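You operate a simulated robot arm through the tools that you are given. There is no shell and no other tool. Be economical: measure what you need, move in short steps, check, and stop when the job is done.

The job below is to be done with a simulated two-armed robot. You get a single attempt, and the scene is never put back.

## Task
Take the wipe from the top of the counter and put it on the purple divider. Put one of the felt pads from the top of the counter on the shim stack there. Take the pusher on the top of the counter and put it away on the top of the forming bench. Take the tape roll from the top of the desk and leave it on the cream divider. Any order will do.

The check looks at the end state, three seconds after you hand in, the way a careful person would. Anything else that was tipped, shoved, dropped, spilled or broken makes it a failure.

## Robot
Two 7-joint arms with two-finger grippers on one trunk, on a base that drives. Base frame: it is fixed to the floor where the robot stands at the start and does not move with it; the origin is under the middle of the robot, x ahead of it, y to its left, z up. Readings come in m, rad, newtons and seconds.
The left shoulder is at the start at [0.05, 0.216, 1.246], the right one opposite. With the tool pointing down near the work surface each hand reaches from about 0.1 to 0.76 m from the robot's upright axis, wherever it stands, measured 20 degrees to its own side. Places, roughly: cream divider [0.75, -1.5, 0.75]; felt pad (4x4x2 cm) [0.7, -0.3, 1.1]; purple divider [0.75, -0.25, 1]; pusher [0.75, 0, 1]; shim stack [0.75, 0.25, 1]; tape roll (6x6x3 cm) [0.7, -1.4, 0.8]; top of the forming bench [-2.2, 9.1, 0.7]; wipe (8x5x2 cm) [0.6, 0, 1.1]. Payload 3.18 kg a hand.
Tool frame (each hand has its own): the origin (TCP) lies between the finger pads and is the grasp point; the fingertips stand 0.03 m ahead of it; z points along the fingers, y is the line along which they close. Largest opening 0.144 m; the body of the gripper starts 0.103 m behind the TCP.
Orientation is that of the tool frame in the base frame, as a unit quaternion [x, y, z, w]. With the fingers straight down and closing along the base's y, the tool's x points along the base's -x, its y along +y and its z along -z.

## Interface
- The arms move only by the tool apply_moves. It takes "left_rows", "right_rows" or both (then of equal length, played together; a hand with none holds still); each is a list of rows, each a list of 7 numbers: the turn, a rotation vector about the tool's x, y, z in rad, then the shift along the tool's x, y, z in m, then the gripper command, from -1 (fully open) to 1 (shut), values between in proportion. In form: [[wx, wy, wz, dx, dy, dz, jaw], ...]. A call has 1 to 10 rows; each row is the pose to reach, as a shift and turn from the pose commanded when the call began, along the tool's axes at that moment. Rows are played at 5 a second. More than 0.05 m and 0.15 rad between two rows, or a gripper value outside its range, and nothing of the call is played. Where a pose cannot be reached the arm comes as near as it can. A force on the tool above 40 N (or 10 N above the force at the start of the call, whichever is more), or a blocked arm, ends the call early, and 0.2 s more pass. The fingers move at their own pace and stop on an object; they squeeze with about 44 N. The grip force told is the motor's: it shows also when the fingers shut on nothing. Time passes only in rows, and 0.2 s behind the last, so rows that repeat a pose let the fingers close. It gives the time, the measured TCP pose, the force on the tool (base axes), the opening and the grip force at its end, in the units of the frame above (readings bear some noise), with the torque about the TCP (base axes, N m) and any sound that the robot's microphone picked up.
- Cameras (640 x 400 px; columns grow to the right, rows downward): "scene" is now at [0.1298, -0.0121, 1.4611]; the picture's right is [-0.05, -1.00, 0.00], its down [-0.29, 0.02, -0.96] and it looks along [0.96, -0.05, -0.29] (base axes); focal length 252 px, centre (320, 200). "left" rides on the left gripper at [0.076, -0.016, -0.143] in its tool frame; the picture's right is [0.21, 0.98, 0.00], its down [-0.84, 0.18, -0.51] and it looks along [-0.50, 0.11, 0.86] (tool axes); focal length 218 px, centre (320, 200). "right" rides on the right gripper at [0.076, 0.016, -0.143] in its tool frame; the picture's right is [-0.21, 0.98, 0.00], its down [-0.84, -0.18, -0.51] and it looks along [-0.50, -0.11, 0.86] (tool axes); focal length 218 px, centre (320, 200). There is no depth. A picture from a camera that has moved, and an enlarged one, comes with that camera's place and axes in the base frame and with its lens. The place of the scene camera against the robot may be out by one fixed shift of up to 0.018 m in any direction.
- capture(camera): a new picture of that camera. No time passes.
- move_column(by): slides the trunk up (or, below 0, down) by that many m; the arms and the scene camera ride with it, the base frame stays. It gives what a move gives, with no picture.
- roll_base(legs): drives the robot by 1 to 6 legs, each [ahead, left, turn to the left] in m, m and rad, along the robot's own axes; the way and the turn of a leg run together, so that a leg with both is an arc; at most 1.5 m and 3.142 rad a leg. The arms and the cameras ride along, it lands a little off, and it stops where it bumps. It gives what a move gives.
- aim_head(pan, tilt): turns the head with the scene camera to pan (to the left, within 1.396 rad either way) and tilt (down, from -0.506 to 1.204), counted from straight ahead of the robot. It gives what a move gives.
- close_up(camera, box): a new picture of the part [left, top, right, bottom] of that camera's present view, enlarged. No time passes.
- job_done(): hands the job in; it is judged then, once.

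Work in short steps. Places have to be worked out from the pictures, the camera data and where the tool is seen: move nearer, look again, correct. Check each grasp and each placing, and mend what went wrong. You have 165 turns and 122 pictures in all, those below and enlarged ones among them. Open the grippers and draw the arms clear of the work before you hand the job in, unless the task says otherwise.

The tools are called after "Call:" as name(argument=value, ...) on one line, values as JSON. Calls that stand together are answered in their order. apply_moves: Moves the arms, as the interface text tells. Its arguments: {"type":"object","properties":{"left_rows":{"type":"array","items":{"type":"array","items":{"type":"number"}}},"right_rows":{"type":"array","items":{"type":"array","items":{"type":"number"}}}},"required":[]} The other tools are called the same way: move_column (by) slides the trunk up or down; roll_base (legs) drives the base; aim_head (pan, tilt) turns the head that bears the scene camera; capture (camera) takes a picture; close_up (camera, box) takes an enlarged picture of a part of a camera's view; job_done () hands the job in.

At the start:

```text
time_s: 0.0
left_position: [0.3359, 0.0705, 1.3947]
left_ee_rot: [-0.001, 1.0, -0.001, 0.0]
left_force: [0.1, -0.1, -0.7]
left_wrist_torque: [0.0, 0.02, 0.02]
left_finger_gap: 0.1442
left_grasp_force: 0.0
right_position: [0.301, -0.164, 1.3103]
right_ee_rot: [0.0, 1.0, 0.0, 0.0]
right_force: [0.0, -0.4, 0.8]
right_wrist_torque: [-0.03, 0.02, -0.03]
right_finger_gap: 0.1441
right_grasp_force: 0.0
trunk travel left (down, up): [-0.325, 0.044]
robot x, y, heading: [0.0017, 0.0014, 0.0]
head pan, tilt: [-0.052, 0.297]
```

scene: 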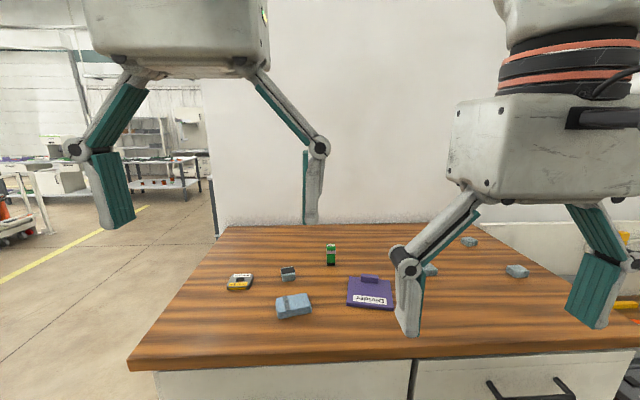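
right: 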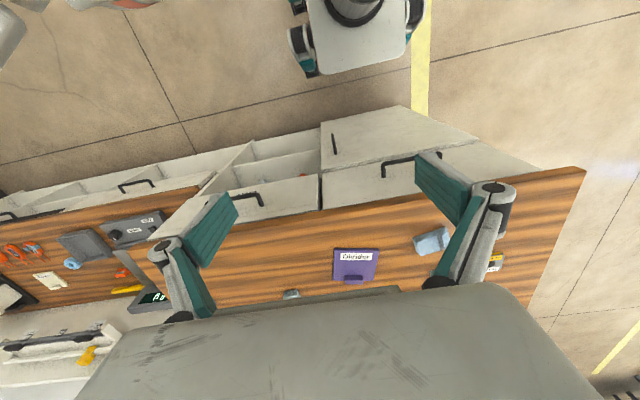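
left: 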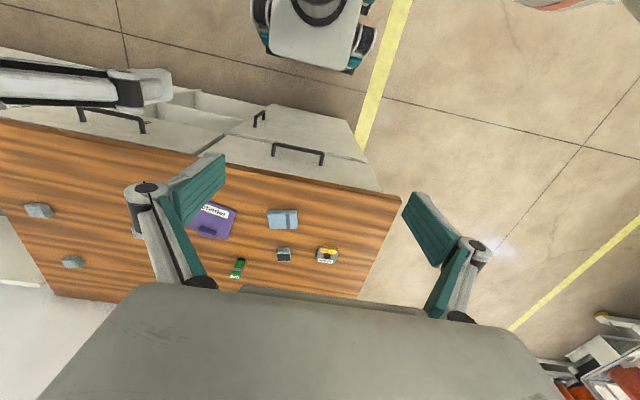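

The counter holds several small items; I'll take enlarged views to identify each one.

Call:
close_up(camera="scene", box=[200, 220, 420, 358])

Call:
close_up(camera="left", box=[0, 150, 400, 300])

Call:
close_up(camera="scene", box=[0, 80, 220, 240])

```text
2.90 times, centred on (310, 289) of scene
camera zoom: at [0.1298, -0.0121, 1.4611], right [-0.05, -1.0, 0.0], down [-0.29, 0.02, -0.96], along [0.96, -0.05, -0.29], focal length 729 px, centre (349, -58)
```

zoom: 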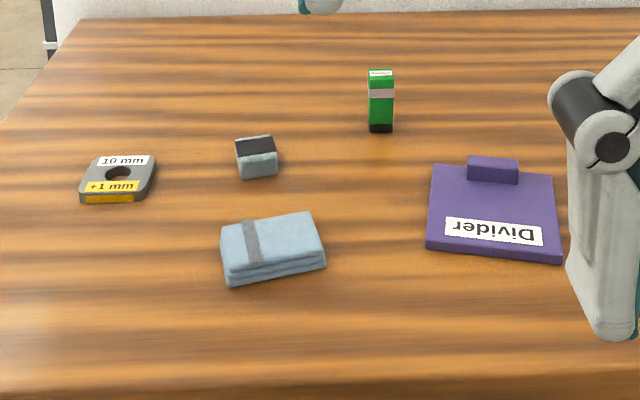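

```text
1.60 times, centred on (200, 225) of left
camera zoom: at [0.2592, 0.0558, 1.5373], right [-0.21, 0.98, 0.0], down [0.84, 0.18, 0.51], along [0.5, 0.1, -0.86], focal length 349 px, centre (512, 160)
```

zoom: 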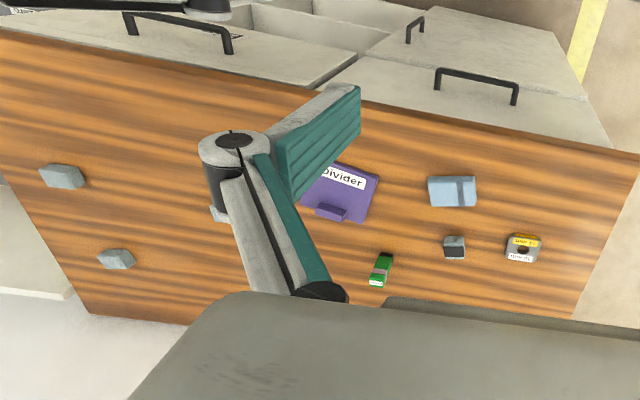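

```text
2.50 times, centred on (110, 160) of scene
camera zoom: at [0.1298, -0.0121, 1.4611], right [-0.05, -1.0, 0.0], down [-0.29, 0.02, -0.96], along [0.96, -0.05, -0.29], focal length 629 px, centre (845, 300)
```

zoom: 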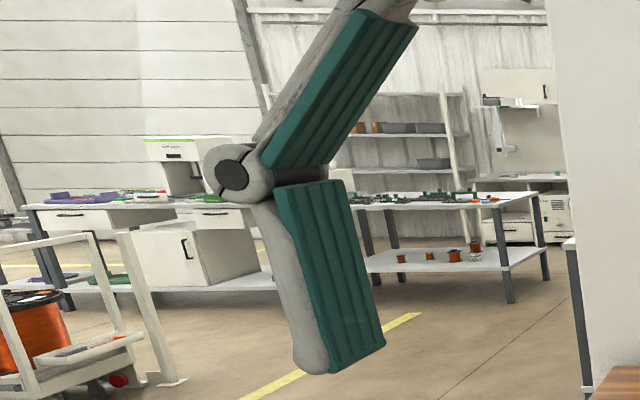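

I need to tell the pusher from the other small items (the green upright one and the grey block with dark top), so I'll enlarge more.

Call:
close_up(camera="scene", box=[270, 235, 350, 285])

Call:
close_up(camera="left", box=[210, 230, 350, 290])

Call:
close_up(camera="scene", box=[400, 225, 560, 325])

```text
8.00 times, centred on (310, 260) of scene
camera zoom: at [0.1298, -0.0121, 1.4611], right [-0.05, -1.0, 0.0], down [-0.29, 0.02, -0.96], along [0.96, -0.05, -0.29], focal length 2013 px, centre (400, -280)
```

zoom: 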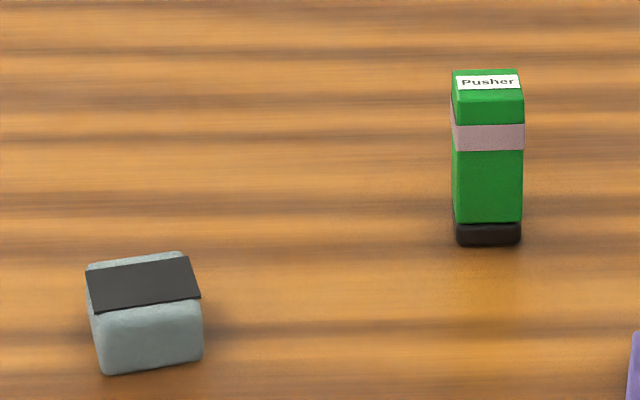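

```text
4.57 times, centred on (280, 260) of left
camera zoom: at [0.2592, 0.0558, 1.5373], right [-0.21, 0.98, 0.0], down [0.84, 0.18, 0.51], along [0.5, 0.1, -0.86], focal length 998 px, centre (503, -74)
```

zoom: 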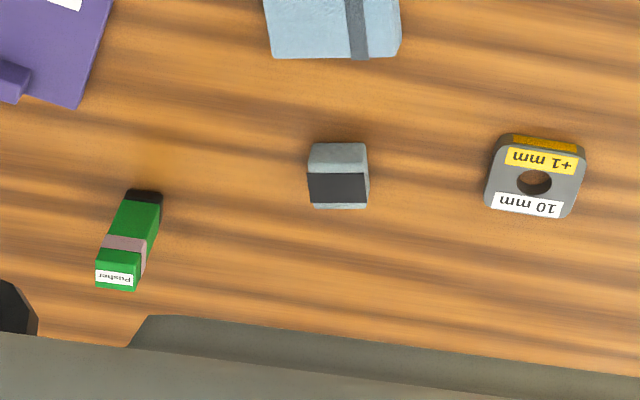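

```text
4.00 times, centred on (480, 275) of scene
camera zoom: at [0.1298, -0.0121, 1.4611], right [-0.05, -1.0, 0.0], down [-0.29, 0.02, -0.96], along [0.96, -0.05, -0.29], focal length 1006 px, centre (-320, -100)
```

zoom: 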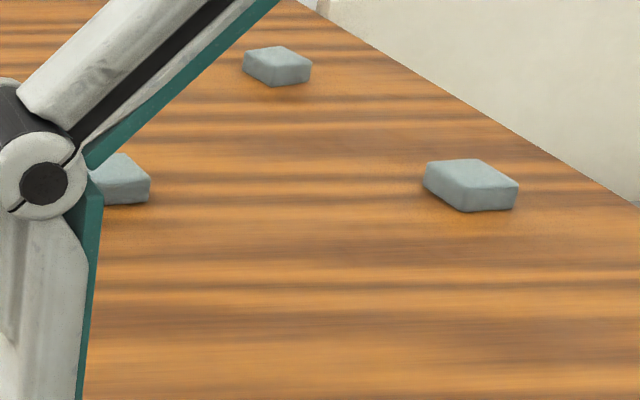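

The green item is labelled "Pusher" and the three plain grey blocks on the right are felt pads. I judge the wipe at about (0.615, 0.027, 1.065), so I'll bring the left hand above it and look again.

Call:
apply_moves(left_rows=[[0, 0, 0, -0.04, -0.006, 0.02, -1], [0, 0, 0, -0.08, -0.012, 0.04, -1], [0, 0, 0, -0.12, -0.018, 0.06, -1], [0, 0, 0, -0.16, -0.025, 0.08, -1], [0, 0, 0, -0.2, -0.03, 0.1, -1], [0, 0, 0, -0.24, -0.037, 0.12, -1], [0, 0, 0, -0.28, -0.043, 0.14, -1], [0, 0, 0, -0.28, -0.043, 0.14, -1]])

Call:
capture(camera="left")

Call:
capture(camera="scene")

```text
time_s: 1.8
left_position: [0.6066, 0.0286, 1.2429]
left_ee_rot: [-0.004, 1.0, -0.003, 0.0]
left_force: [1.6, 0.0, 0.3]
left_wrist_torque: [0.05, 0.1, -0.06]
left_finger_gap: 0.1437
left_grasp_force: 0.1
left hand out of reach, approached as far as the arm can: row 7, 8
right_position: [0.3031, -0.1653, 1.3095]
right_ee_rot: [0.001, 1.0, 0.001, -0.001]
right_force: [0.3, 0.2, 0.1]
right_wrist_torque: [0.04, 0.08, 0.0]
right_finger_gap: 0.1439
right_grasp_force: 0.1
trunk travel left (down, up): [-0.325, 0.044]
robot x, y, heading: [0.0028, -0.0005, 0.002]
head pan, tilt: [-0.052, 0.297]
```

```text
112 pictures are left
camera left: at [0.5303, 0.0131, 1.3857], right [-0.22, 0.98, -0.01], down [0.84, 0.19, 0.51], along [0.5, 0.11, -0.86], focal length 218 px, centre (320, 200)
```

left: 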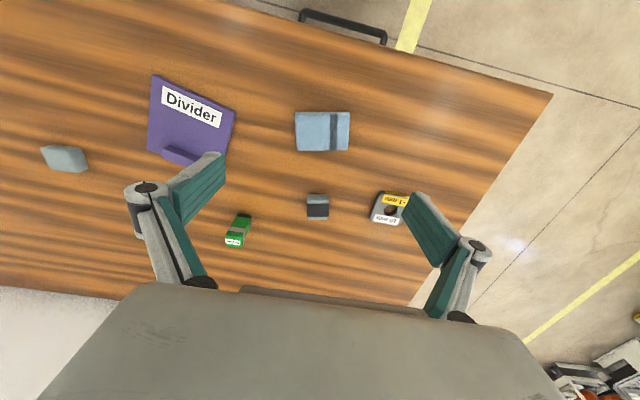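

```text
111 pictures are left
camera scene: at [0.1323, -0.0133, 1.4608], right [-0.05, -1.0, 0.0], down [-0.29, 0.02, -0.96], along [0.95, -0.05, -0.29], focal length 252 px, centre (320, 200)
```

scene: 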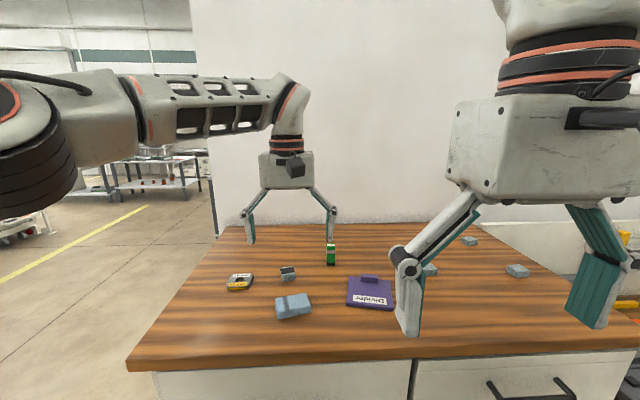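

The wipe triangulates to about (0.60, 0.031), top around z 1.07, with its long side turned about 0.21 rad from y. I'll turn to match and descend to about z 1.13, then look.

Call:
apply_moves(left_rows=[[0, 0, -0.1, 0.007, 0.002, 0.04, -1], [0, 0, -0.21, 0.012, 0.003, 0.08, -1], [0, 0, -0.21, 0.012, 0.003, 0.12, -1], [0, 0, -0.21, 0.012, 0.003, 0.12, -1]])

Call:
capture(camera="left")

Call:
capture(camera="scene")

```text
time_s: 2.8
left_position: [0.5904, 0.0313, 1.1239]
left_ee_rot: [-0.106, 0.994, -0.001, -0.001]
left_force: [-0.2, 0.5, 0.6]
left_wrist_torque: [0.02, 0.02, 0.02]
left_finger_gap: 0.1441
left_grasp_force: 0.1
right_position: [0.301, -0.1655, 1.3123]
right_ee_rot: [0.0, 1.0, 0.0, 0.0]
right_force: [0.5, -1.0, 0.2]
right_wrist_torque: [0.01, -0.01, 0.02]
right_finger_gap: 0.1441
right_grasp_force: 0.1
trunk travel left (down, up): [-0.325, 0.044]
robot x, y, heading: [0.0017, -0.0023, 0.003]
head pan, tilt: [-0.052, 0.297]
```

```text
110 pictures are left
camera left: at [0.5199, 0.0002, 1.2673], right [-0.41, 0.91, 0.0], down [0.79, 0.35, 0.51], along [0.46, 0.21, -0.86], focal length 218 px, centre (320, 200)
```

left: 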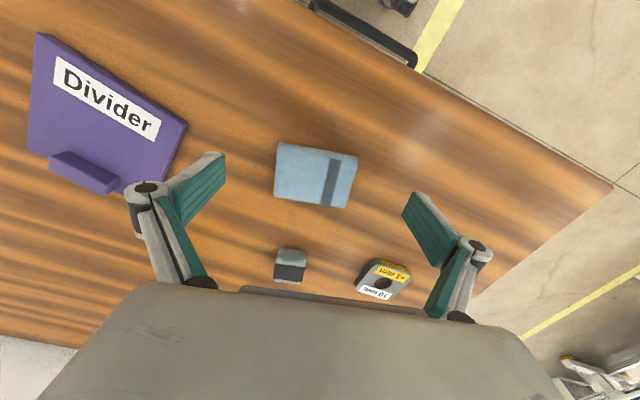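

```text
109 pictures are left
camera scene: at [0.1294, -0.0124, 1.4612], right [-0.05, -1.0, 0.0], down [-0.29, 0.02, -0.96], along [0.96, -0.05, -0.29], focal length 252 px, centre (320, 200)
```

scene: 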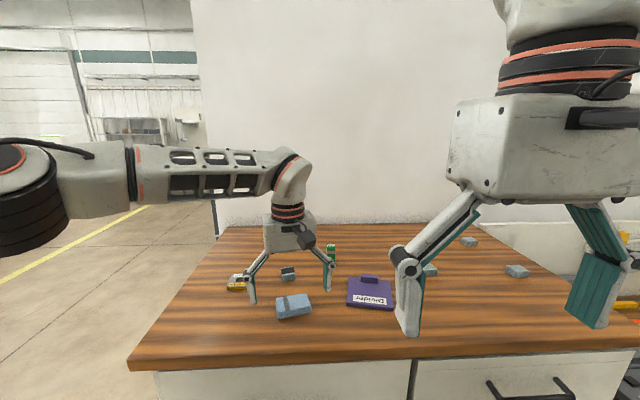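

The wipe centre is near (0.601, 0.033) and its sides line up with the fingers. I'll shift 1 cm forward, lower to about z 1.085, and close.

Call:
apply_moves(left_rows=[[0, 0, 0, -0.01, 0, 0.01, -1], [0, 0, 0, -0.01, 0, 0.025, -1], [0, 0, 0, -0.01, 0, 0.038, -1], [0, 0, 0, -0.01, 0, 0.038, -1], [0, 0, 0, -0.01, 0, 0.038, 0.3], [0, 0, 0, -0.01, 0, 0.038, 0.6], [0, 0, 0, -0.01, 0, 0.038, 0.6], [0, 0, 0, -0.01, 0, 0.038, 0.6]])

Call:
capture(camera="left")

Call:
close_up(camera="scene", box=[200, 200, 420, 338])

```text
time_s: 4.0
left_position: [0.602, 0.042, 1.0986]
left_ee_rot: [-0.114, 0.993, -0.002, 0.006]
left_force: [-9.1, 17.4, 43.0]
left_wrist_torque: [1.88, 0.88, -0.2]
left_finger_gap: 0.0743
left_grasp_force: 19.7
right_position: [0.2979, -0.1619, 1.3116]
right_ee_rot: [-0.002, 1.0, 0.0, 0.001]
right_force: [0.4, 0.2, -0.1]
right_wrist_torque: [0.05, 0.07, 0.0]
right_finger_gap: 0.1441
right_grasp_force: 0.1
trunk travel left (down, up): [-0.325, 0.044]
robot x, y, heading: [-0.0018, -0.0023, 0.004]
head pan, tilt: [-0.052, 0.297]
stopped in row 5 (left hand): the force on the tool passed its limit at 50 N (the readings are from after the stop); the commanded pose is now the measured one
```

```text
108 pictures are left
camera left: at [0.5298, 0.0095, 1.2405], right [-0.42, 0.91, -0.01], down [0.77, 0.37, 0.52], along [0.47, 0.21, -0.86], focal length 218 px, centre (320, 200)
```

left: 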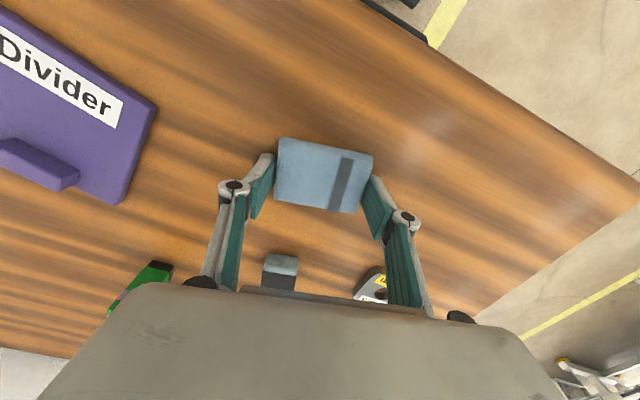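

```text
2.90 times, centred on (310, 269) of scene
camera zoom: at [0.1262, -0.0097, 1.4621], right [-0.05, -1.0, 0.0], down [-0.29, 0.01, -0.96], along [0.96, -0.05, -0.29], focal length 729 px, centre (349, 0)
```

zoom: 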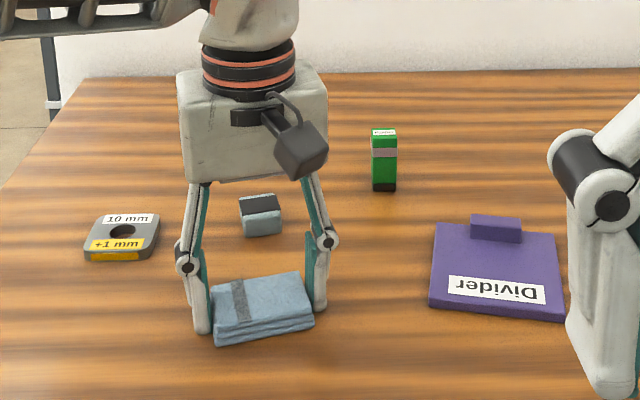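

The fingertips touched the table (so the top is at about z 1.065), but the fingers are already on the wipe at a 7.4 cm gap. I'll ease up a few mm, finish the grip, and lift.

Call:
apply_moves(left_rows=[[0, 0, 0, 0, 0, -0.002, 0.6], [0, 0, 0, 0, 0, -0.002, 0.6], [0, 0, 0, 0, 0, -0.002, 0.6], [0, 0, 0, 0, 0, -0.03, 0.6], [0, 0, 0, 0, 0, -0.07, 0.6], [0, 0, 0, 0, 0, -0.07, 0.6]])

Call:
capture(camera="left")

```text
time_s: 5.4
left_position: [0.6032, 0.0377, 1.1592]
left_ee_rot: [-0.109, 0.994, 0.001, 0.003]
left_force: [0.2, 0.8, -0.8]
left_wrist_torque: [0.01, 0.0, -0.03]
left_finger_gap: 0.0737
left_grasp_force: 43.8
right_position: [0.3024, -0.1643, 1.3117]
right_ee_rot: [0.0, 1.0, 0.0, -0.001]
right_force: [-0.1, 0.0, 0.2]
right_wrist_torque: [0.02, 0.02, -0.03]
right_finger_gap: 0.1441
right_grasp_force: 0.1
trunk travel left (down, up): [-0.325, 0.044]
robot x, y, heading: [-0.0002, -0.0029, 0.0]
head pan, tilt: [-0.052, 0.297]
```

```text
106 pictures are left
camera left: at [0.5328, 0.0054, 1.3017], right [-0.42, 0.91, 0.0], down [0.78, 0.36, 0.51], along [0.46, 0.21, -0.86], focal length 218 px, centre (320, 200)
```

left: 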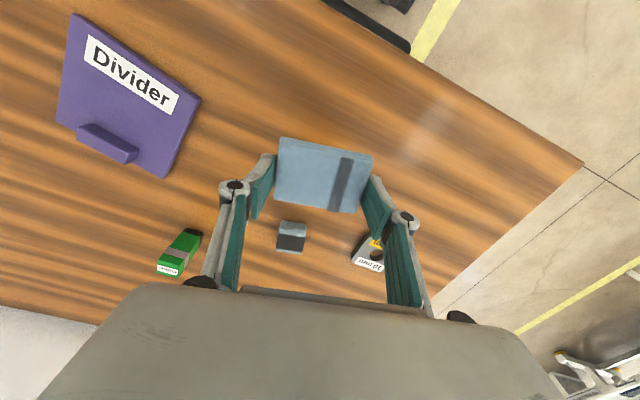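

The wipe is firmly held. The divider centre is about (0.637, −0.148), turned about −0.22 rad, with its handle at the far side; I'll roll the base 0.17 m right so the left arm reaches it well.

Call:
roll_base(legs=[[0, -0.17, 0]])

Call:
capture(camera="left")

Call:
capture(camera="scene")

```text
time_s: 7.5
left_position: [0.6043, -0.1315, 1.1606]
left_ee_rot: [-0.111, 0.994, 0.0, 0.003]
left_force: [0.2, -0.3, -0.2]
left_wrist_torque: [0.02, -0.01, 0.01]
left_finger_gap: 0.0735
left_grasp_force: 43.8
right_position: [0.3007, -0.3346, 1.3113]
right_ee_rot: [0.0, 1.0, 0.0, 0.0]
right_force: [0.2, 0.1, 0.3]
right_wrist_torque: [0.0, 0.0, 0.0]
right_finger_gap: 0.1441
right_grasp_force: 0.1
trunk travel left (down, up): [-0.325, 0.044]
robot x, y, heading: [0.0017, -0.1695, 0.005]
head pan, tilt: [-0.052, 0.297]
```

```text
105 pictures are left
camera left: at [0.5321, -0.164, 1.3029], right [-0.42, 0.91, 0.0], down [0.78, 0.36, 0.51], along [0.47, 0.21, -0.86], focal length 218 px, centre (320, 200)
```

left: 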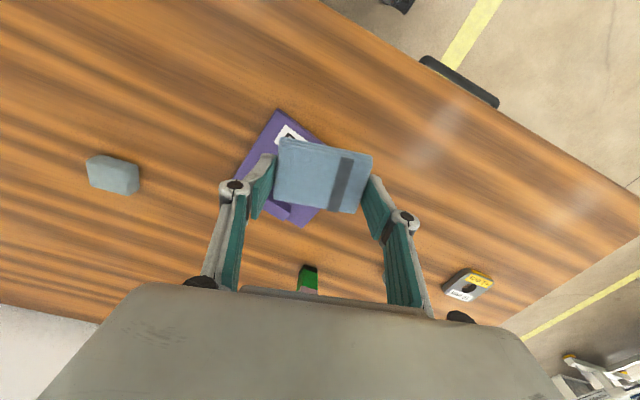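

```text
104 pictures are left
camera scene: at [0.1302, -0.1823, 1.4611], right [-0.05, -1.0, 0.0], down [-0.29, 0.02, -0.96], along [0.96, -0.05, -0.29], focal length 252 px, centre (320, 200)
```

scene: 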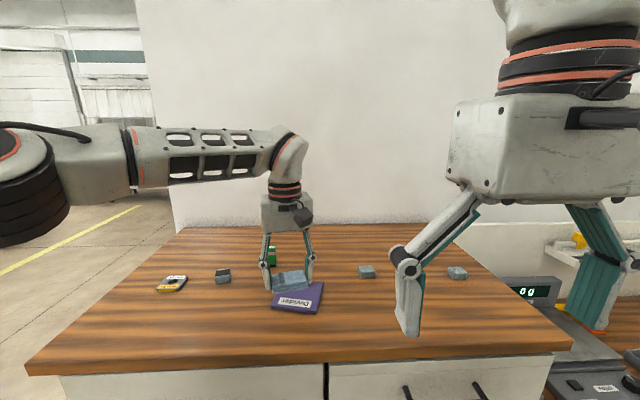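

Corner positions agree with before (centre ≈ (0.638, −0.150)). I'll turn the wipe 0.43 rad to match the divider and move over it, staying 2 cm above.

Call:
apply_moves(left_rows=[[0, 0, 0.145, -0.01, -0.009, 0, 0.6], [0, 0, 0.29, -0.02, -0.018, 0, 0.6], [0, 0, 0.43, -0.029, -0.0255, 0.01, 0.6], [0, 0, 0.43, -0.029, -0.0255, 0.025, 0.6], [0, 0, 0.43, -0.029, -0.0255, 0.025, 0.6]])

Call:
capture(camera="left")

Call:
close_up(camera="scene", box=[220, 220, 380, 320])

```text
time_s: 8.7
left_position: [0.6235, -0.1428, 1.1558]
left_ee_rot: [0.063, 0.998, 0.007, 0.014]
left_force: [0.9, 0.3, -0.8]
left_wrist_torque: [-0.04, 0.01, -0.02]
left_finger_gap: 0.0732
left_grasp_force: 44.5
left hand out of reach, approached as far as the arm can: row 3, 4, 5
right_position: [0.3029, -0.3339, 1.3108]
right_ee_rot: [-0.001, 1.0, 0.0, -0.001]
right_force: [0.5, -0.2, -0.4]
right_wrist_torque: [0.0, 0.04, -0.02]
right_finger_gap: 0.144
right_grasp_force: 0.1
trunk travel left (down, up): [-0.325, 0.044]
robot x, y, heading: [0.0021, -0.1709, 0.002]
head pan, tilt: [-0.052, 0.297]
```

```text
103 pictures are left
camera left: at [0.5415, -0.1505, 1.2957], right [-0.08, 1.0, 0.01], down [0.84, 0.06, 0.53], along [0.53, 0.05, -0.85], focal length 218 px, centre (320, 200)
```

left: 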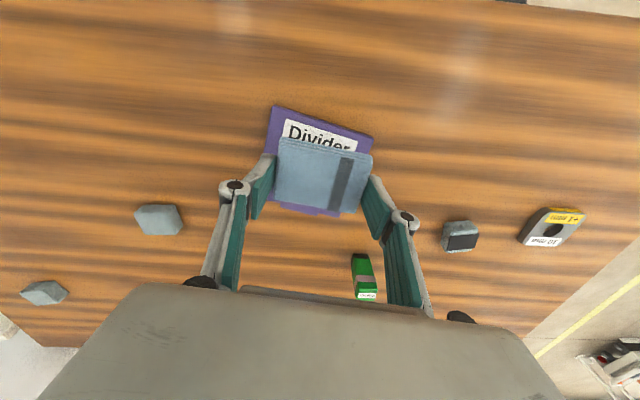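

```text
4.00 times, centred on (300, 270) of scene
camera zoom: at [0.1313, -0.1813, 1.461], right [-0.05, -1.0, 0.0], down [-0.29, 0.01, -0.96], along [0.95, -0.05, -0.29], focal length 1006 px, centre (400, -80)
```

zoom: 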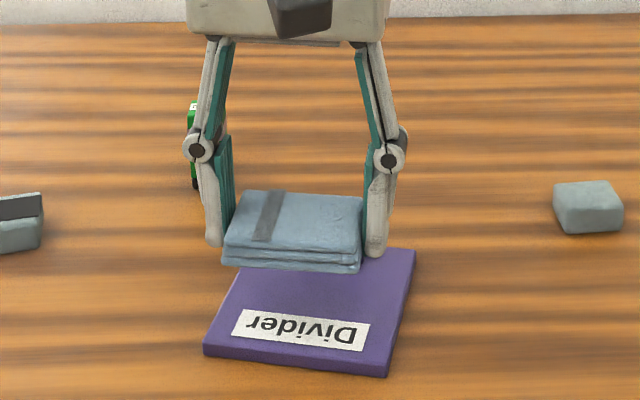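

The arm is at its reach limit here, so I'll pull the hand back first and then drive the base 0.1 m forward.

Call:
apply_moves(left_rows=[[0, 0, 0, 0.04, -0.009, -0.01, 0.6], [0, 0, 0, 0.088, -0.019, -0.02, 0.6], [0, 0, 0, 0.088, -0.019, -0.03, 0.6]])

Call:
roll_base(legs=[[0.1, 0, 0]])

Call:
capture(camera="left")

```text
time_s: 9.5
left_position: [0.5323, -0.153, 1.1826]
left_ee_rot: [0.063, 0.998, 0.009, 0.015]
left_force: [0.4, 0.3, -1.4]
left_wrist_torque: [0.0, 0.0, 0.03]
left_finger_gap: 0.0736
left_grasp_force: 43.4
right_position: [0.3002, -0.3351, 1.3106]
right_ee_rot: [-0.001, 1.0, -0.001, 0.0]
right_force: [0.4, 0.0, 0.7]
right_wrist_torque: [0.05, 0.01, 0.0]
right_finger_gap: 0.1441
right_grasp_force: 0.0
trunk travel left (down, up): [-0.325, 0.044]
robot x, y, heading: [0.0007, -0.1743, 0.007]
head pan, tilt: [-0.052, 0.297]
```

```text
time_s: 10.7
left_position: [0.6305, -0.151, 1.1825]
left_ee_rot: [0.063, 0.998, 0.009, 0.015]
left_force: [-0.2, 0.2, -1.5]
left_wrist_torque: [0.02, 0.02, 0.02]
left_finger_gap: 0.0735
left_grasp_force: 44.0
right_position: [0.401, -0.3351, 1.311]
right_ee_rot: [0.0, 1.0, 0.0, 0.0]
right_force: [0.2, -0.5, 0.8]
right_wrist_torque: [0.01, -0.01, 0.0]
right_finger_gap: 0.1439
right_grasp_force: 0.1
trunk travel left (down, up): [-0.325, 0.044]
robot x, y, heading: [0.0994, -0.1712, 0.002]
head pan, tilt: [-0.052, 0.297]
```

```text
101 pictures are left
camera left: at [0.5492, -0.1596, 1.3231], right [-0.08, 1.0, 0.01], down [0.84, 0.06, 0.53], along [0.53, 0.05, -0.85], focal length 218 px, centre (320, 200)
```

left: 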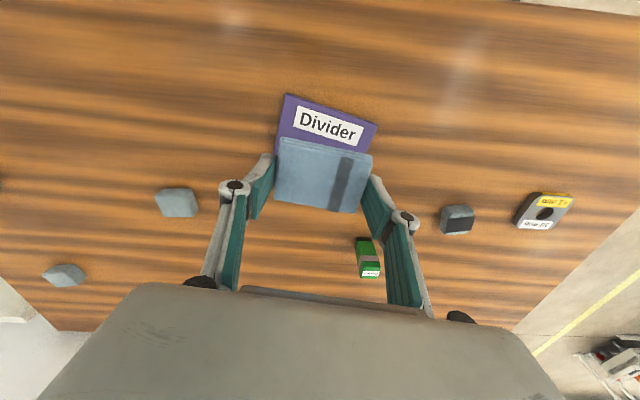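

The wipe's sides still need about 0.094 rad and a small tilt correction to match the divider. I'll fix that and lower to about z 1.125.

Call:
apply_moves(left_rows=[[0.02, 0.028, 0.094, -0.0075, 0.002, 0.01, 0.6], [0.02, 0.028, 0.094, -0.0075, 0.002, 0.035, 0.6], [0.02, 0.028, 0.094, -0.0075, 0.002, 0.057, 0.6], [0.02, 0.028, 0.094, -0.0075, 0.002, 0.057, 0.6]])

Call:
capture(camera="left")

Call:
close_up(camera="scene", box=[220, 250, 380, 350])

```text
time_s: 11.7
left_position: [0.6414, -0.1499, 1.1261]
left_ee_rot: [0.11, 0.994, 0.0, 0.0]
left_force: [1.3, 0.1, -1.1]
left_wrist_torque: [0.05, 0.0, -0.01]
left_finger_gap: 0.0738
left_grasp_force: 44.2
right_position: [0.3995, -0.335, 1.3103]
right_ee_rot: [-0.001, 1.0, 0.0, 0.0]
right_force: [-0.1, 0.1, -0.8]
right_wrist_torque: [-0.02, -0.02, 0.03]
right_finger_gap: 0.1439
right_grasp_force: 0.0
trunk travel left (down, up): [-0.325, 0.044]
robot x, y, heading: [0.1009, -0.1705, 0.002]
head pan, tilt: [-0.052, 0.297]
```

```text
100 pictures are left
camera left: at [0.5624, -0.1484, 1.2689], right [0.01, 1.0, 0.0], down [0.86, -0.01, 0.51], along [0.51, -0.01, -0.86], focal length 218 px, centre (320, 200)
```

left: 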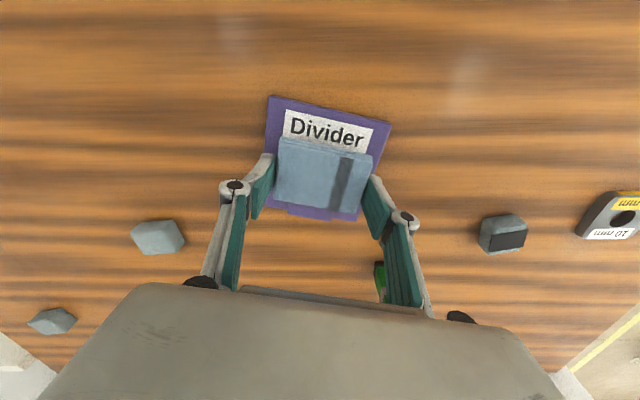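

```text
4.00 times, centred on (300, 300) of scene
camera zoom: at [0.2292, -0.1818, 1.4612], right [-0.05, -1.0, 0.0], down [-0.29, 0.01, -0.96], along [0.96, -0.05, -0.29], focal length 1006 px, centre (400, -200)
```

zoom: 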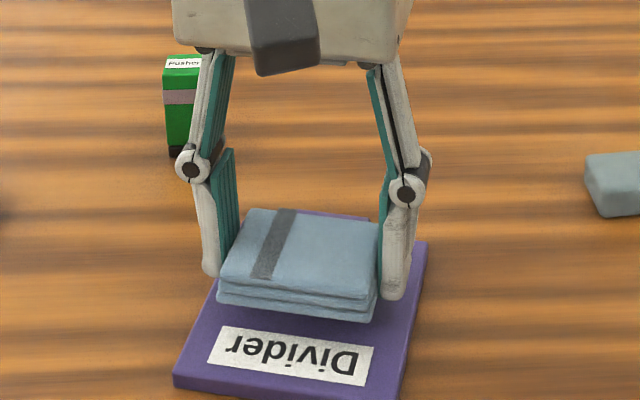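

The wipe sits about 1 cm from the handle; I'll shift it 7 mm toward me and lower gently to contact.

Call:
apply_moves(left_rows=[[0, 0, 0, 0.007, 0, 0, 0.6], [0, 0, 0, 0.007, 0, 0.008, 0.6], [0, 0, 0, 0.007, 0, 0.011, 0.6], [0, 0, 0, 0.007, 0, 0.011, 0.6]])

Call:
close_up(camera="scene", box=[220, 250, 380, 350])

```text
time_s: 12.7
left_position: [0.6333, -0.1485, 1.1149]
left_ee_rot: [0.11, 0.994, 0.0, -0.001]
left_force: [-0.1, -0.4, -0.2]
left_wrist_torque: [0.0, -0.03, 0.01]
left_finger_gap: 0.0737
left_grasp_force: 44.2
right_position: [0.4004, -0.3337, 1.3118]
right_ee_rot: [-0.001, 1.0, 0.0, 0.001]
right_force: [1.2, -0.3, 0.4]
right_wrist_torque: [0.02, -0.01, 0.01]
right_finger_gap: 0.1442
right_grasp_force: 0.1
trunk travel left (down, up): [-0.325, 0.044]
robot x, y, heading: [0.0987, -0.1706, 0.001]
head pan, tilt: [-0.052, 0.297]
```

```text
4.00 times, centred on (300, 300) of scene
camera zoom: at [0.2294, -0.1818, 1.4611], right [-0.05, -1.0, 0.0], down [-0.29, 0.01, -0.96], along [0.96, -0.05, -0.29], focal length 1006 px, centre (400, -200)
```

zoom: 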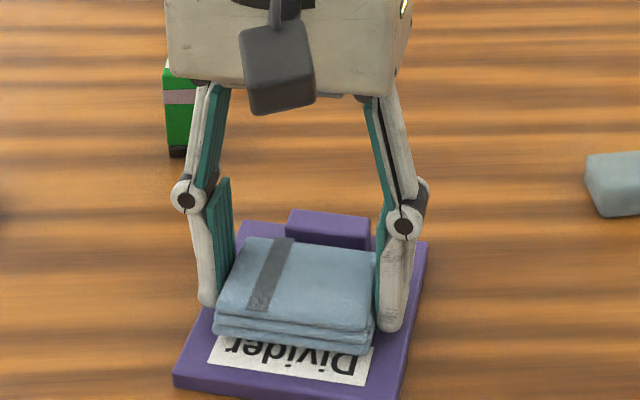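

No contact yet; lowering 2 mm at a time.

Call:
apply_moves(left_rows=[[0, 0, 0, 0, 0, 0.002, 0.6], [0, 0, 0, 0, 0, 0.003, 0.6], [0, 0, 0, 0, 0, 0.0035, 0.6]])

```text
time_s: 13.5
left_position: [0.6341, -0.1485, 1.1119]
left_ee_rot: [0.109, 0.994, 0.0, 0.0]
left_force: [-0.7, 0.6, -0.4]
left_wrist_torque: [0.0, -0.01, 0.0]
left_finger_gap: 0.0734
left_grasp_force: 44.5
right_position: [0.4012, -0.3352, 1.311]
right_ee_rot: [-0.001, 1.0, -0.001, 0.0]
right_force: [-0.5, 0.1, 0.7]
right_wrist_torque: [0.0, 0.01, 0.01]
right_finger_gap: 0.144
right_grasp_force: 0.0
trunk travel left (down, up): [-0.325, 0.044]
robot x, y, heading: [0.0996, -0.1719, 0.005]
head pan, tilt: [-0.052, 0.297]
```

Call:
apply_moves(left_rows=[[0, 0, 0, 0, 0, 0.002, 0.6], [0, 0, 0, 0, 0, 0.004, 0.6], [0, 0, 0, 0, 0, 0.004, 0.6]])

Call:
close_up(camera="scene", box=[220, 250, 380, 350])

```text
time_s: 14.3
left_position: [0.6317, -0.1479, 1.1091]
left_ee_rot: [0.109, 0.994, -0.001, 0.001]
left_force: [-0.2, 0.7, 8.7]
left_wrist_torque: [-0.14, -0.17, 0.01]
left_finger_gap: 0.0737
left_grasp_force: 44.1
right_position: [0.3987, -0.3336, 1.3113]
right_ee_rot: [-0.001, 1.0, 0.0, 0.0]
right_force: [0.5, 0.4, 0.0]
right_wrist_torque: [0.01, 0.03, 0.02]
right_finger_gap: 0.1441
right_grasp_force: 0.1
trunk travel left (down, up): [-0.325, 0.044]
robot x, y, heading: [0.0971, -0.1691, 0.002]
head pan, tilt: [-0.052, 0.297]
```

```text
4.00 times, centred on (300, 300) of scene
camera zoom: at [0.2287, -0.1816, 1.4613], right [-0.05, -1.0, 0.0], down [-0.29, 0.01, -0.96], along [0.96, -0.05, -0.29], focal length 1006 px, centre (400, -200)
```

zoom: 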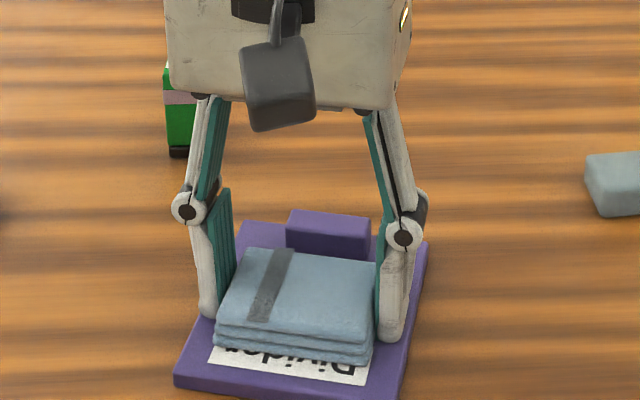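

Contact at about 9 N. I'll ease up 1 mm, open a little to release, then rise straight up.

Call:
apply_moves(left_rows=[[0, 0, 0, 0, 0, -0.002, 0.6], [0, 0, 0, 0, 0, -0.002, -0.3], [0, 0, 0, 0, 0, -0.002, -0.3], [0, 0, 0, 0, 0, -0.02, -0.3], [0, 0, 0, 0, 0, -0.06, -0.3], [0, 0, 0, 0, 0, -0.1, -0.3], [0, 0, 0, 0, 0, -0.1, -0.3]])

Call:
capture(camera="left")

Call:
capture(camera="scene")

```text
time_s: 15.9
left_position: [0.6343, -0.148, 1.2102]
left_ee_rot: [0.111, 0.994, 0.001, 0.0]
left_force: [0.0, 0.7, 0.5]
left_wrist_torque: [0.01, -0.03, 0.01]
left_finger_gap: 0.0935
left_grasp_force: 0.1
right_position: [0.4002, -0.3339, 1.3108]
right_ee_rot: [0.0, 1.0, 0.0, 0.0]
right_force: [-0.4, -0.2, -0.2]
right_wrist_torque: [0.0, -0.02, -0.02]
right_finger_gap: 0.1441
right_grasp_force: 0.1
trunk travel left (down, up): [-0.325, 0.044]
robot x, y, heading: [0.0993, -0.1728, 0.002]
head pan, tilt: [-0.052, 0.297]
```

```text
96 pictures are left
camera left: at [0.5558, -0.1468, 1.3516], right [0.01, 1.0, 0.0], down [0.86, -0.01, 0.51], along [0.51, -0.01, -0.86], focal length 218 px, centre (320, 200)
```

left: 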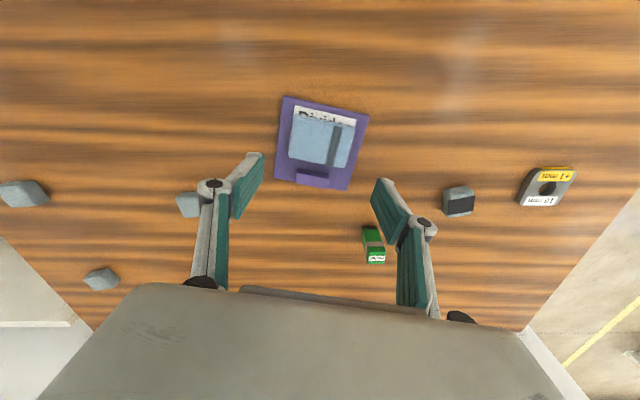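

```text
95 pictures are left
camera scene: at [0.2298, -0.1816, 1.4611], right [-0.05, -1.0, 0.0], down [-0.29, 0.01, -0.96], along [0.96, -0.05, -0.29], focal length 252 px, centre (320, 200)
```

scene: 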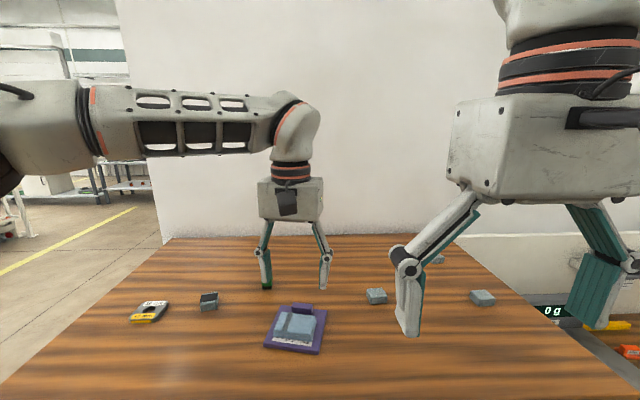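

The wipe rests on the divider. Next the nearest felt pad at about (0.72, −0.343): I'll roll 0.19 m to the right so the left hand comes over it.

Call:
roll_base(legs=[[0, -0.19, 0]])

Call:
capture(camera="left")

```text
time_s: 18.2
left_position: [0.6326, -0.3381, 1.209]
left_ee_rot: [0.111, 0.994, -0.001, -0.001]
left_force: [0.2, -0.4, -0.5]
left_wrist_torque: [-0.01, 0.01, 0.01]
left_finger_gap: 0.0935
left_grasp_force: 0.0
right_position: [0.399, -0.5248, 1.311]
right_ee_rot: [0.0, 1.0, -0.001, 0.0]
right_force: [0.7, -0.3, -0.6]
right_wrist_torque: [0.01, 0.0, -0.01]
right_finger_gap: 0.1442
right_grasp_force: 0.1
trunk travel left (down, up): [-0.325, 0.044]
robot x, y, heading: [0.0979, -0.3594, -0.005]
head pan, tilt: [-0.052, 0.297]
```

```text
94 pictures are left
camera left: at [0.5559, -0.3374, 1.3514], right [0.01, 1.0, 0.0], down [0.86, -0.01, 0.51], along [0.51, -0.01, -0.86], focal length 218 px, centre (320, 200)
```

left: 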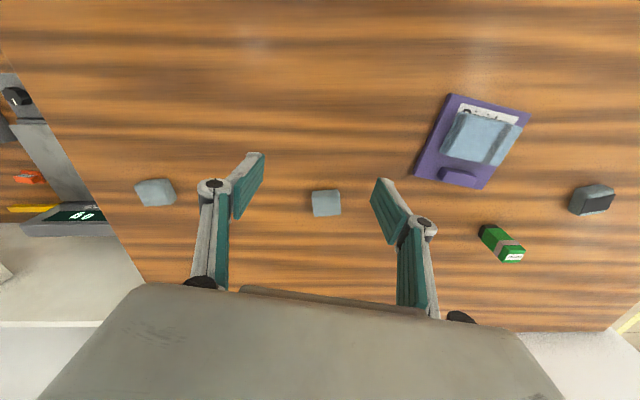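

The pad is at about (0.719, −0.332), close to the arm's limit, so I'll raise the trunk 4 cm and roll 0.12 m more right for reach.

Call:
move_column(by=0.04)

Call:
roll_base(legs=[[0.02, -0.12, 0]])

Call:
apply_moves(left_rows=[[0, 0, -0.1, -0.01, 0.04, 0.04, -0.4], [0, 0, -0.2, -0.03, 0.08, 0.06, -0.4], [0, 0, -0.3, -0.04, 0.11, 0.08, -0.4], [0, 0, -0.3, -0.04, 0.11, 0.1, -0.4], [0, 0, -0.3, -0.04, 0.11, 0.1, -0.4]])

Call:
capture(camera="left")

```text
time_s: 19.0
left_position: [0.6335, -0.3395, 1.2482]
left_ee_rot: [0.111, 0.994, 0.001, -0.001]
left_force: [-1.4, 0.0, -0.3]
left_wrist_torque: [-0.04, -0.04, 0.03]
left_finger_gap: 0.0938
left_grasp_force: 0.1
right_position: [0.4006, -0.5246, 1.3505]
right_ee_rot: [-0.001, 1.0, 0.0, -0.001]
right_force: [-0.5, 0.3, 0.3]
right_wrist_torque: [-0.01, -0.01, 0.01]
right_finger_gap: 0.1442
right_grasp_force: 0.1
trunk travel left (down, up): [-0.365, 0.004]
robot x, y, heading: [0.0994, -0.3584, 0.003]
head pan, tilt: [-0.052, 0.297]
```

```text
time_s: 20.7
left_position: [0.6539, -0.4582, 1.2477]
left_ee_rot: [0.111, 0.994, 0.0, -0.001]
left_force: [-0.2, -0.2, 0.5]
left_wrist_torque: [0.02, -0.03, -0.01]
left_finger_gap: 0.0937
left_grasp_force: 0.0
right_position: [0.4196, -0.6428, 1.3504]
right_ee_rot: [0.0, 1.0, 0.0, 0.0]
right_force: [-0.6, 0.1, 0.1]
right_wrist_torque: [-0.05, -0.01, -0.05]
right_finger_gap: 0.144
right_grasp_force: 0.0
trunk travel left (down, up): [-0.365, 0.004]
robot x, y, heading: [0.1155, -0.479, 0.002]
head pan, tilt: [-0.052, 0.297]
```

```text
refused: row 1 steps farther than a row can; nothing moved
```

```text
93 pictures are left
camera left: at [0.5761, -0.4565, 1.3914], right [0.01, 1.0, 0.0], down [0.86, -0.01, 0.51], along [0.51, -0.01, -0.86], focal length 218 px, centre (320, 200)
```

left: 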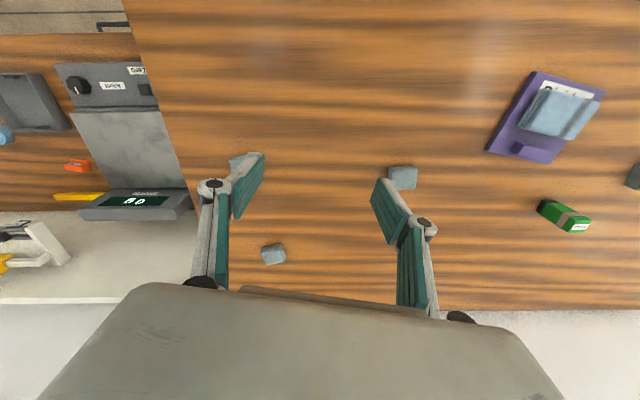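

The step was too large; the same move in smaller rows.

Call:
apply_moves(left_rows=[[0, 0, -0.06, -0.007, 0.027, 0.02, -0.4], [0, 0, -0.12, -0.014, 0.055, 0.04, -0.4], [0, 0, -0.18, -0.021, 0.082, 0.06, -0.4], [0, 0, -0.24, -0.029, 0.11, 0.08, -0.4], [0, 0, -0.3, -0.036, 0.137, 0.1, -0.4], [0, 0, -0.3, -0.036, 0.137, 0.1, -0.4]])

Call:
capture(camera="left")

```text
time_s: 22.1
left_position: [0.718, -0.3342, 1.1494]
left_ee_rot: [-0.04, 0.999, 0.0, -0.001]
left_force: [-0.3, 0.0, 0.1]
left_wrist_torque: [0.01, -0.02, -0.02]
left_finger_gap: 0.1008
left_grasp_force: 0.2
right_position: [0.4203, -0.6442, 1.3503]
right_ee_rot: [0.0, 1.0, 0.0, 0.0]
right_force: [-0.1, 0.8, -0.6]
right_wrist_torque: [0.04, 0.0, -0.02]
right_finger_gap: 0.1441
right_grasp_force: 0.1
trunk travel left (down, up): [-0.365, 0.004]
robot x, y, heading: [0.1178, -0.4813, 0.002]
head pan, tilt: [-0.052, 0.297]
```

```text
92 pictures are left
camera left: at [0.6445, -0.3547, 1.2912], right [-0.28, 0.96, 0.0], down [0.83, 0.25, 0.51], along [0.49, 0.14, -0.86], focal length 218 px, centre (320, 200)
```

left: 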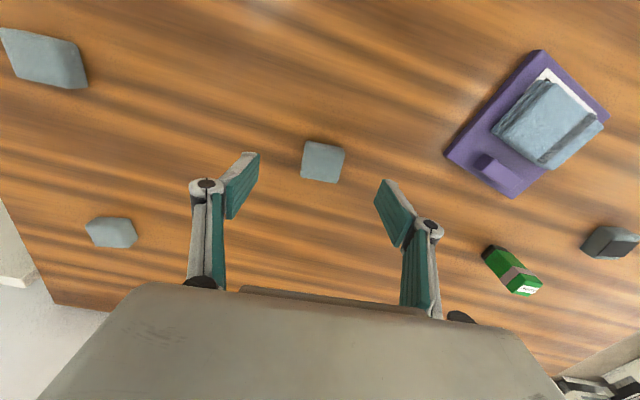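

The pad is centred between the fingers and aligned. Descend to z 1.103 (tips about 8 mm above the table) and close.

Call:
apply_moves(left_rows=[[0, 0, 0, 0, 0.001, 0.02, -0.4], [0, 0, 0, 0, 0.001, 0.038, -0.4], [0, 0, 0, 0, 0.001, 0.046, -0.4], [0, 0, 0, 0, 0.001, 0.046, 0.2], [0, 0, 0, 0, 0.001, 0.046, 0.8], [0, 0, 0, 0, 0.001, 0.046, 0.8], [0, 0, 0, 0, 0.001, 0.046, 0.8]])

Call:
capture(camera="left")

```text
time_s: 23.7
left_position: [0.7187, -0.3318, 1.1007]
left_ee_rot: [-0.039, 0.999, 0.0, 0.0]
left_force: [0.4, -0.3, -0.4]
left_wrist_torque: [0.04, -0.04, 0.04]
left_finger_gap: 0.038
left_grasp_force: 43.9
right_position: [0.4203, -0.6432, 1.3513]
right_ee_rot: [0.001, 1.0, 0.0, 0.0]
right_force: [-0.5, 0.3, -0.1]
right_wrist_torque: [0.0, -0.02, 0.0]
right_finger_gap: 0.144
right_grasp_force: 0.0
trunk travel left (down, up): [-0.365, 0.004]
robot x, y, heading: [0.1196, -0.4808, 0.002]
head pan, tilt: [-0.052, 0.297]
```

```text
91 pictures are left
camera left: at [0.6445, -0.3528, 1.2452], right [-0.28, 0.96, 0.0], down [0.83, 0.25, 0.51], along [0.49, 0.14, -0.86], focal length 218 px, centre (320, 200)
```

left: 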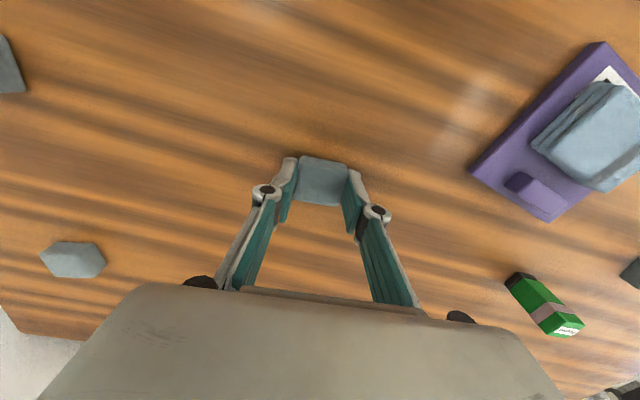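

Pad gripped (3.8 cm gap). Lift and draw back, then roll left 0.5 m to the shim stack.

Call:
apply_moves(left_rows=[[0, 0, 0, 0, 0, -0.03, 0.8], [0, 0, 0, 0.02, 0, -0.06, 0.8], [0, 0, 0, 0.04, 0, -0.09, 0.8], [0, 0, 0, 0.06, 0, -0.11, 0.8], [0, 0, 0, 0.06, 0, -0.11, 0.8]])

Call:
roll_base(legs=[[0, 0.5, 0]])

Call:
capture(camera="left")

Call:
capture(camera="scene")

```text
time_s: 24.9
left_position: [0.6587, -0.3359, 1.2141]
left_ee_rot: [-0.04, 0.999, 0.0, -0.001]
left_force: [-0.1, -0.1, 0.0]
left_wrist_torque: [-0.02, 0.02, -0.01]
left_finger_gap: 0.0379
left_grasp_force: 43.3
right_position: [0.4214, -0.6427, 1.3509]
right_ee_rot: [0.0, 1.0, 0.0, 0.0]
right_force: [-0.4, 0.0, -0.4]
right_wrist_torque: [-0.02, 0.02, -0.01]
right_finger_gap: 0.1441
right_grasp_force: 0.0
trunk travel left (down, up): [-0.365, 0.004]
robot x, y, heading: [0.1209, -0.4794, -0.003]
head pan, tilt: [-0.052, 0.297]
```

```text
time_s: 29.8
left_position: [0.6573, 0.1658, 1.2122]
left_ee_rot: [-0.039, 0.999, 0.0, -0.001]
left_force: [-0.2, -0.3, -0.4]
left_wrist_torque: [0.03, 0.03, -0.02]
left_finger_gap: 0.0382
left_grasp_force: 43.5
right_position: [0.4201, -0.1421, 1.3505]
right_ee_rot: [0.0, 1.0, 0.001, 0.0]
right_force: [-0.1, 0.0, 0.2]
right_wrist_torque: [-0.02, 0.06, -0.02]
right_finger_gap: 0.144
right_grasp_force: 0.0
trunk travel left (down, up): [-0.365, 0.004]
robot x, y, heading: [0.1185, 0.0231, 0.002]
head pan, tilt: [-0.052, 0.297]
```

```text
90 pictures are left
camera left: at [0.5836, 0.1452, 1.3555], right [-0.29, 0.96, 0.0], down [0.83, 0.25, 0.51], along [0.49, 0.14, -0.86], focal length 218 px, centre (320, 200)
```

left: 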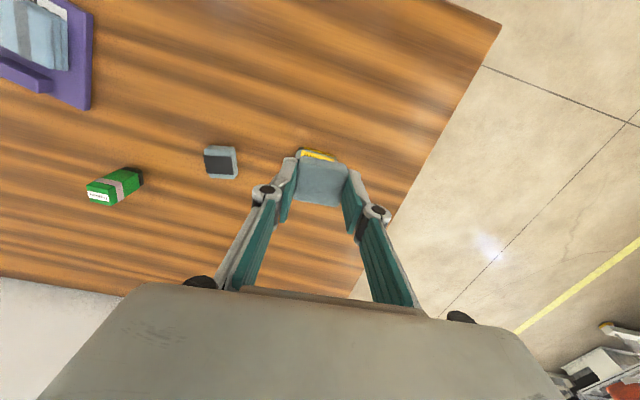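

```text
89 pictures are left
camera scene: at [0.2493, 0.0113, 1.5004], right [-0.05, -1.0, 0.0], down [-0.29, 0.01, -0.96], along [0.96, -0.05, -0.29], focal length 252 px, centre (320, 200)
```

scene: 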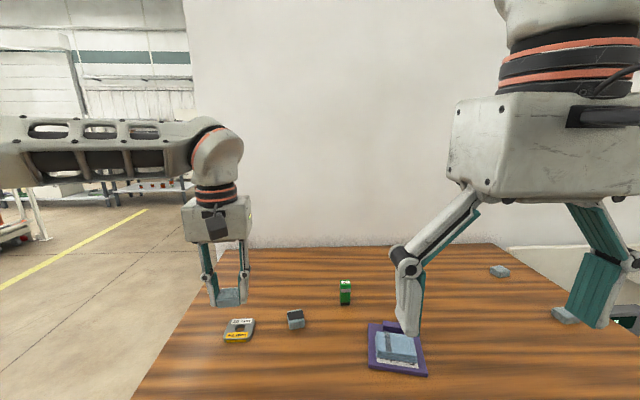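

The shim stack centre works out at about (0.70, 0.165). Move the pad over it at z 1.14 and check from the side.

Call:
apply_moves(left_rows=[[0, 0, 0, -0.022, -0.002, 0.02, 0.8], [0, 0, 0, -0.043, -0.004, 0.04, 0.8], [0, 0, 0, -0.043, -0.004, 0.07, 0.8], [0, 0, 0, -0.043, -0.004, 0.07, 0.8]])

Call:
capture(camera="left")

Call:
close_up(camera="scene", box=[170, 260, 310, 350])

```text
time_s: 30.8
left_position: [0.7016, 0.1654, 1.1425]
left_ee_rot: [-0.039, 0.999, 0.0, 0.0]
left_force: [-0.6, 0.7, 0.5]
left_wrist_torque: [0.03, -0.01, 0.03]
left_finger_gap: 0.0384
left_grasp_force: 44.2
right_position: [0.4212, -0.1412, 1.351]
right_ee_rot: [-0.001, 1.0, -0.001, 0.0]
right_force: [0.2, -0.4, 0.3]
right_wrist_torque: [0.02, -0.02, 0.03]
right_finger_gap: 0.144
right_grasp_force: 0.0
trunk travel left (down, up): [-0.365, 0.004]
robot x, y, heading: [0.1162, 0.0212, 0.002]
head pan, tilt: [-0.052, 0.297]
```

```text
88 pictures are left
camera left: at [0.6265, 0.1443, 1.2857], right [-0.29, 0.96, 0.0], down [0.83, 0.25, 0.51], along [0.49, 0.14, -0.86], focal length 218 px, centre (320, 200)
```

left: 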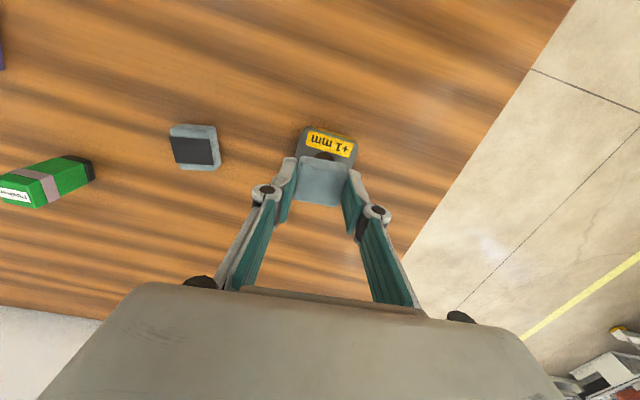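

```text
4.44 times, centred on (240, 305) of scene
camera zoom: at [0.249, 0.0109, 1.5004], right [-0.05, -1.0, 0.0], down [-0.29, 0.02, -0.96], along [0.96, -0.05, -0.29], focal length 1118 px, centre (676, -267)
```

zoom: 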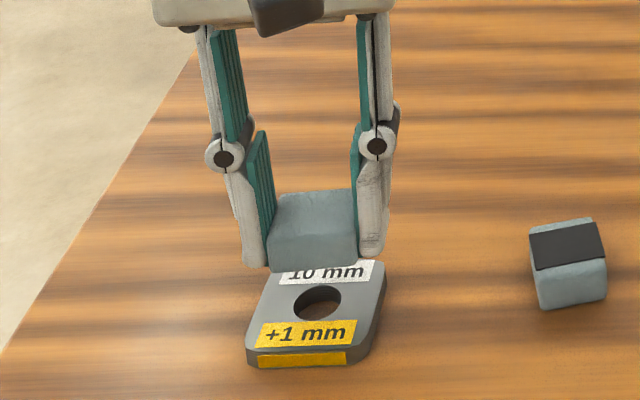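

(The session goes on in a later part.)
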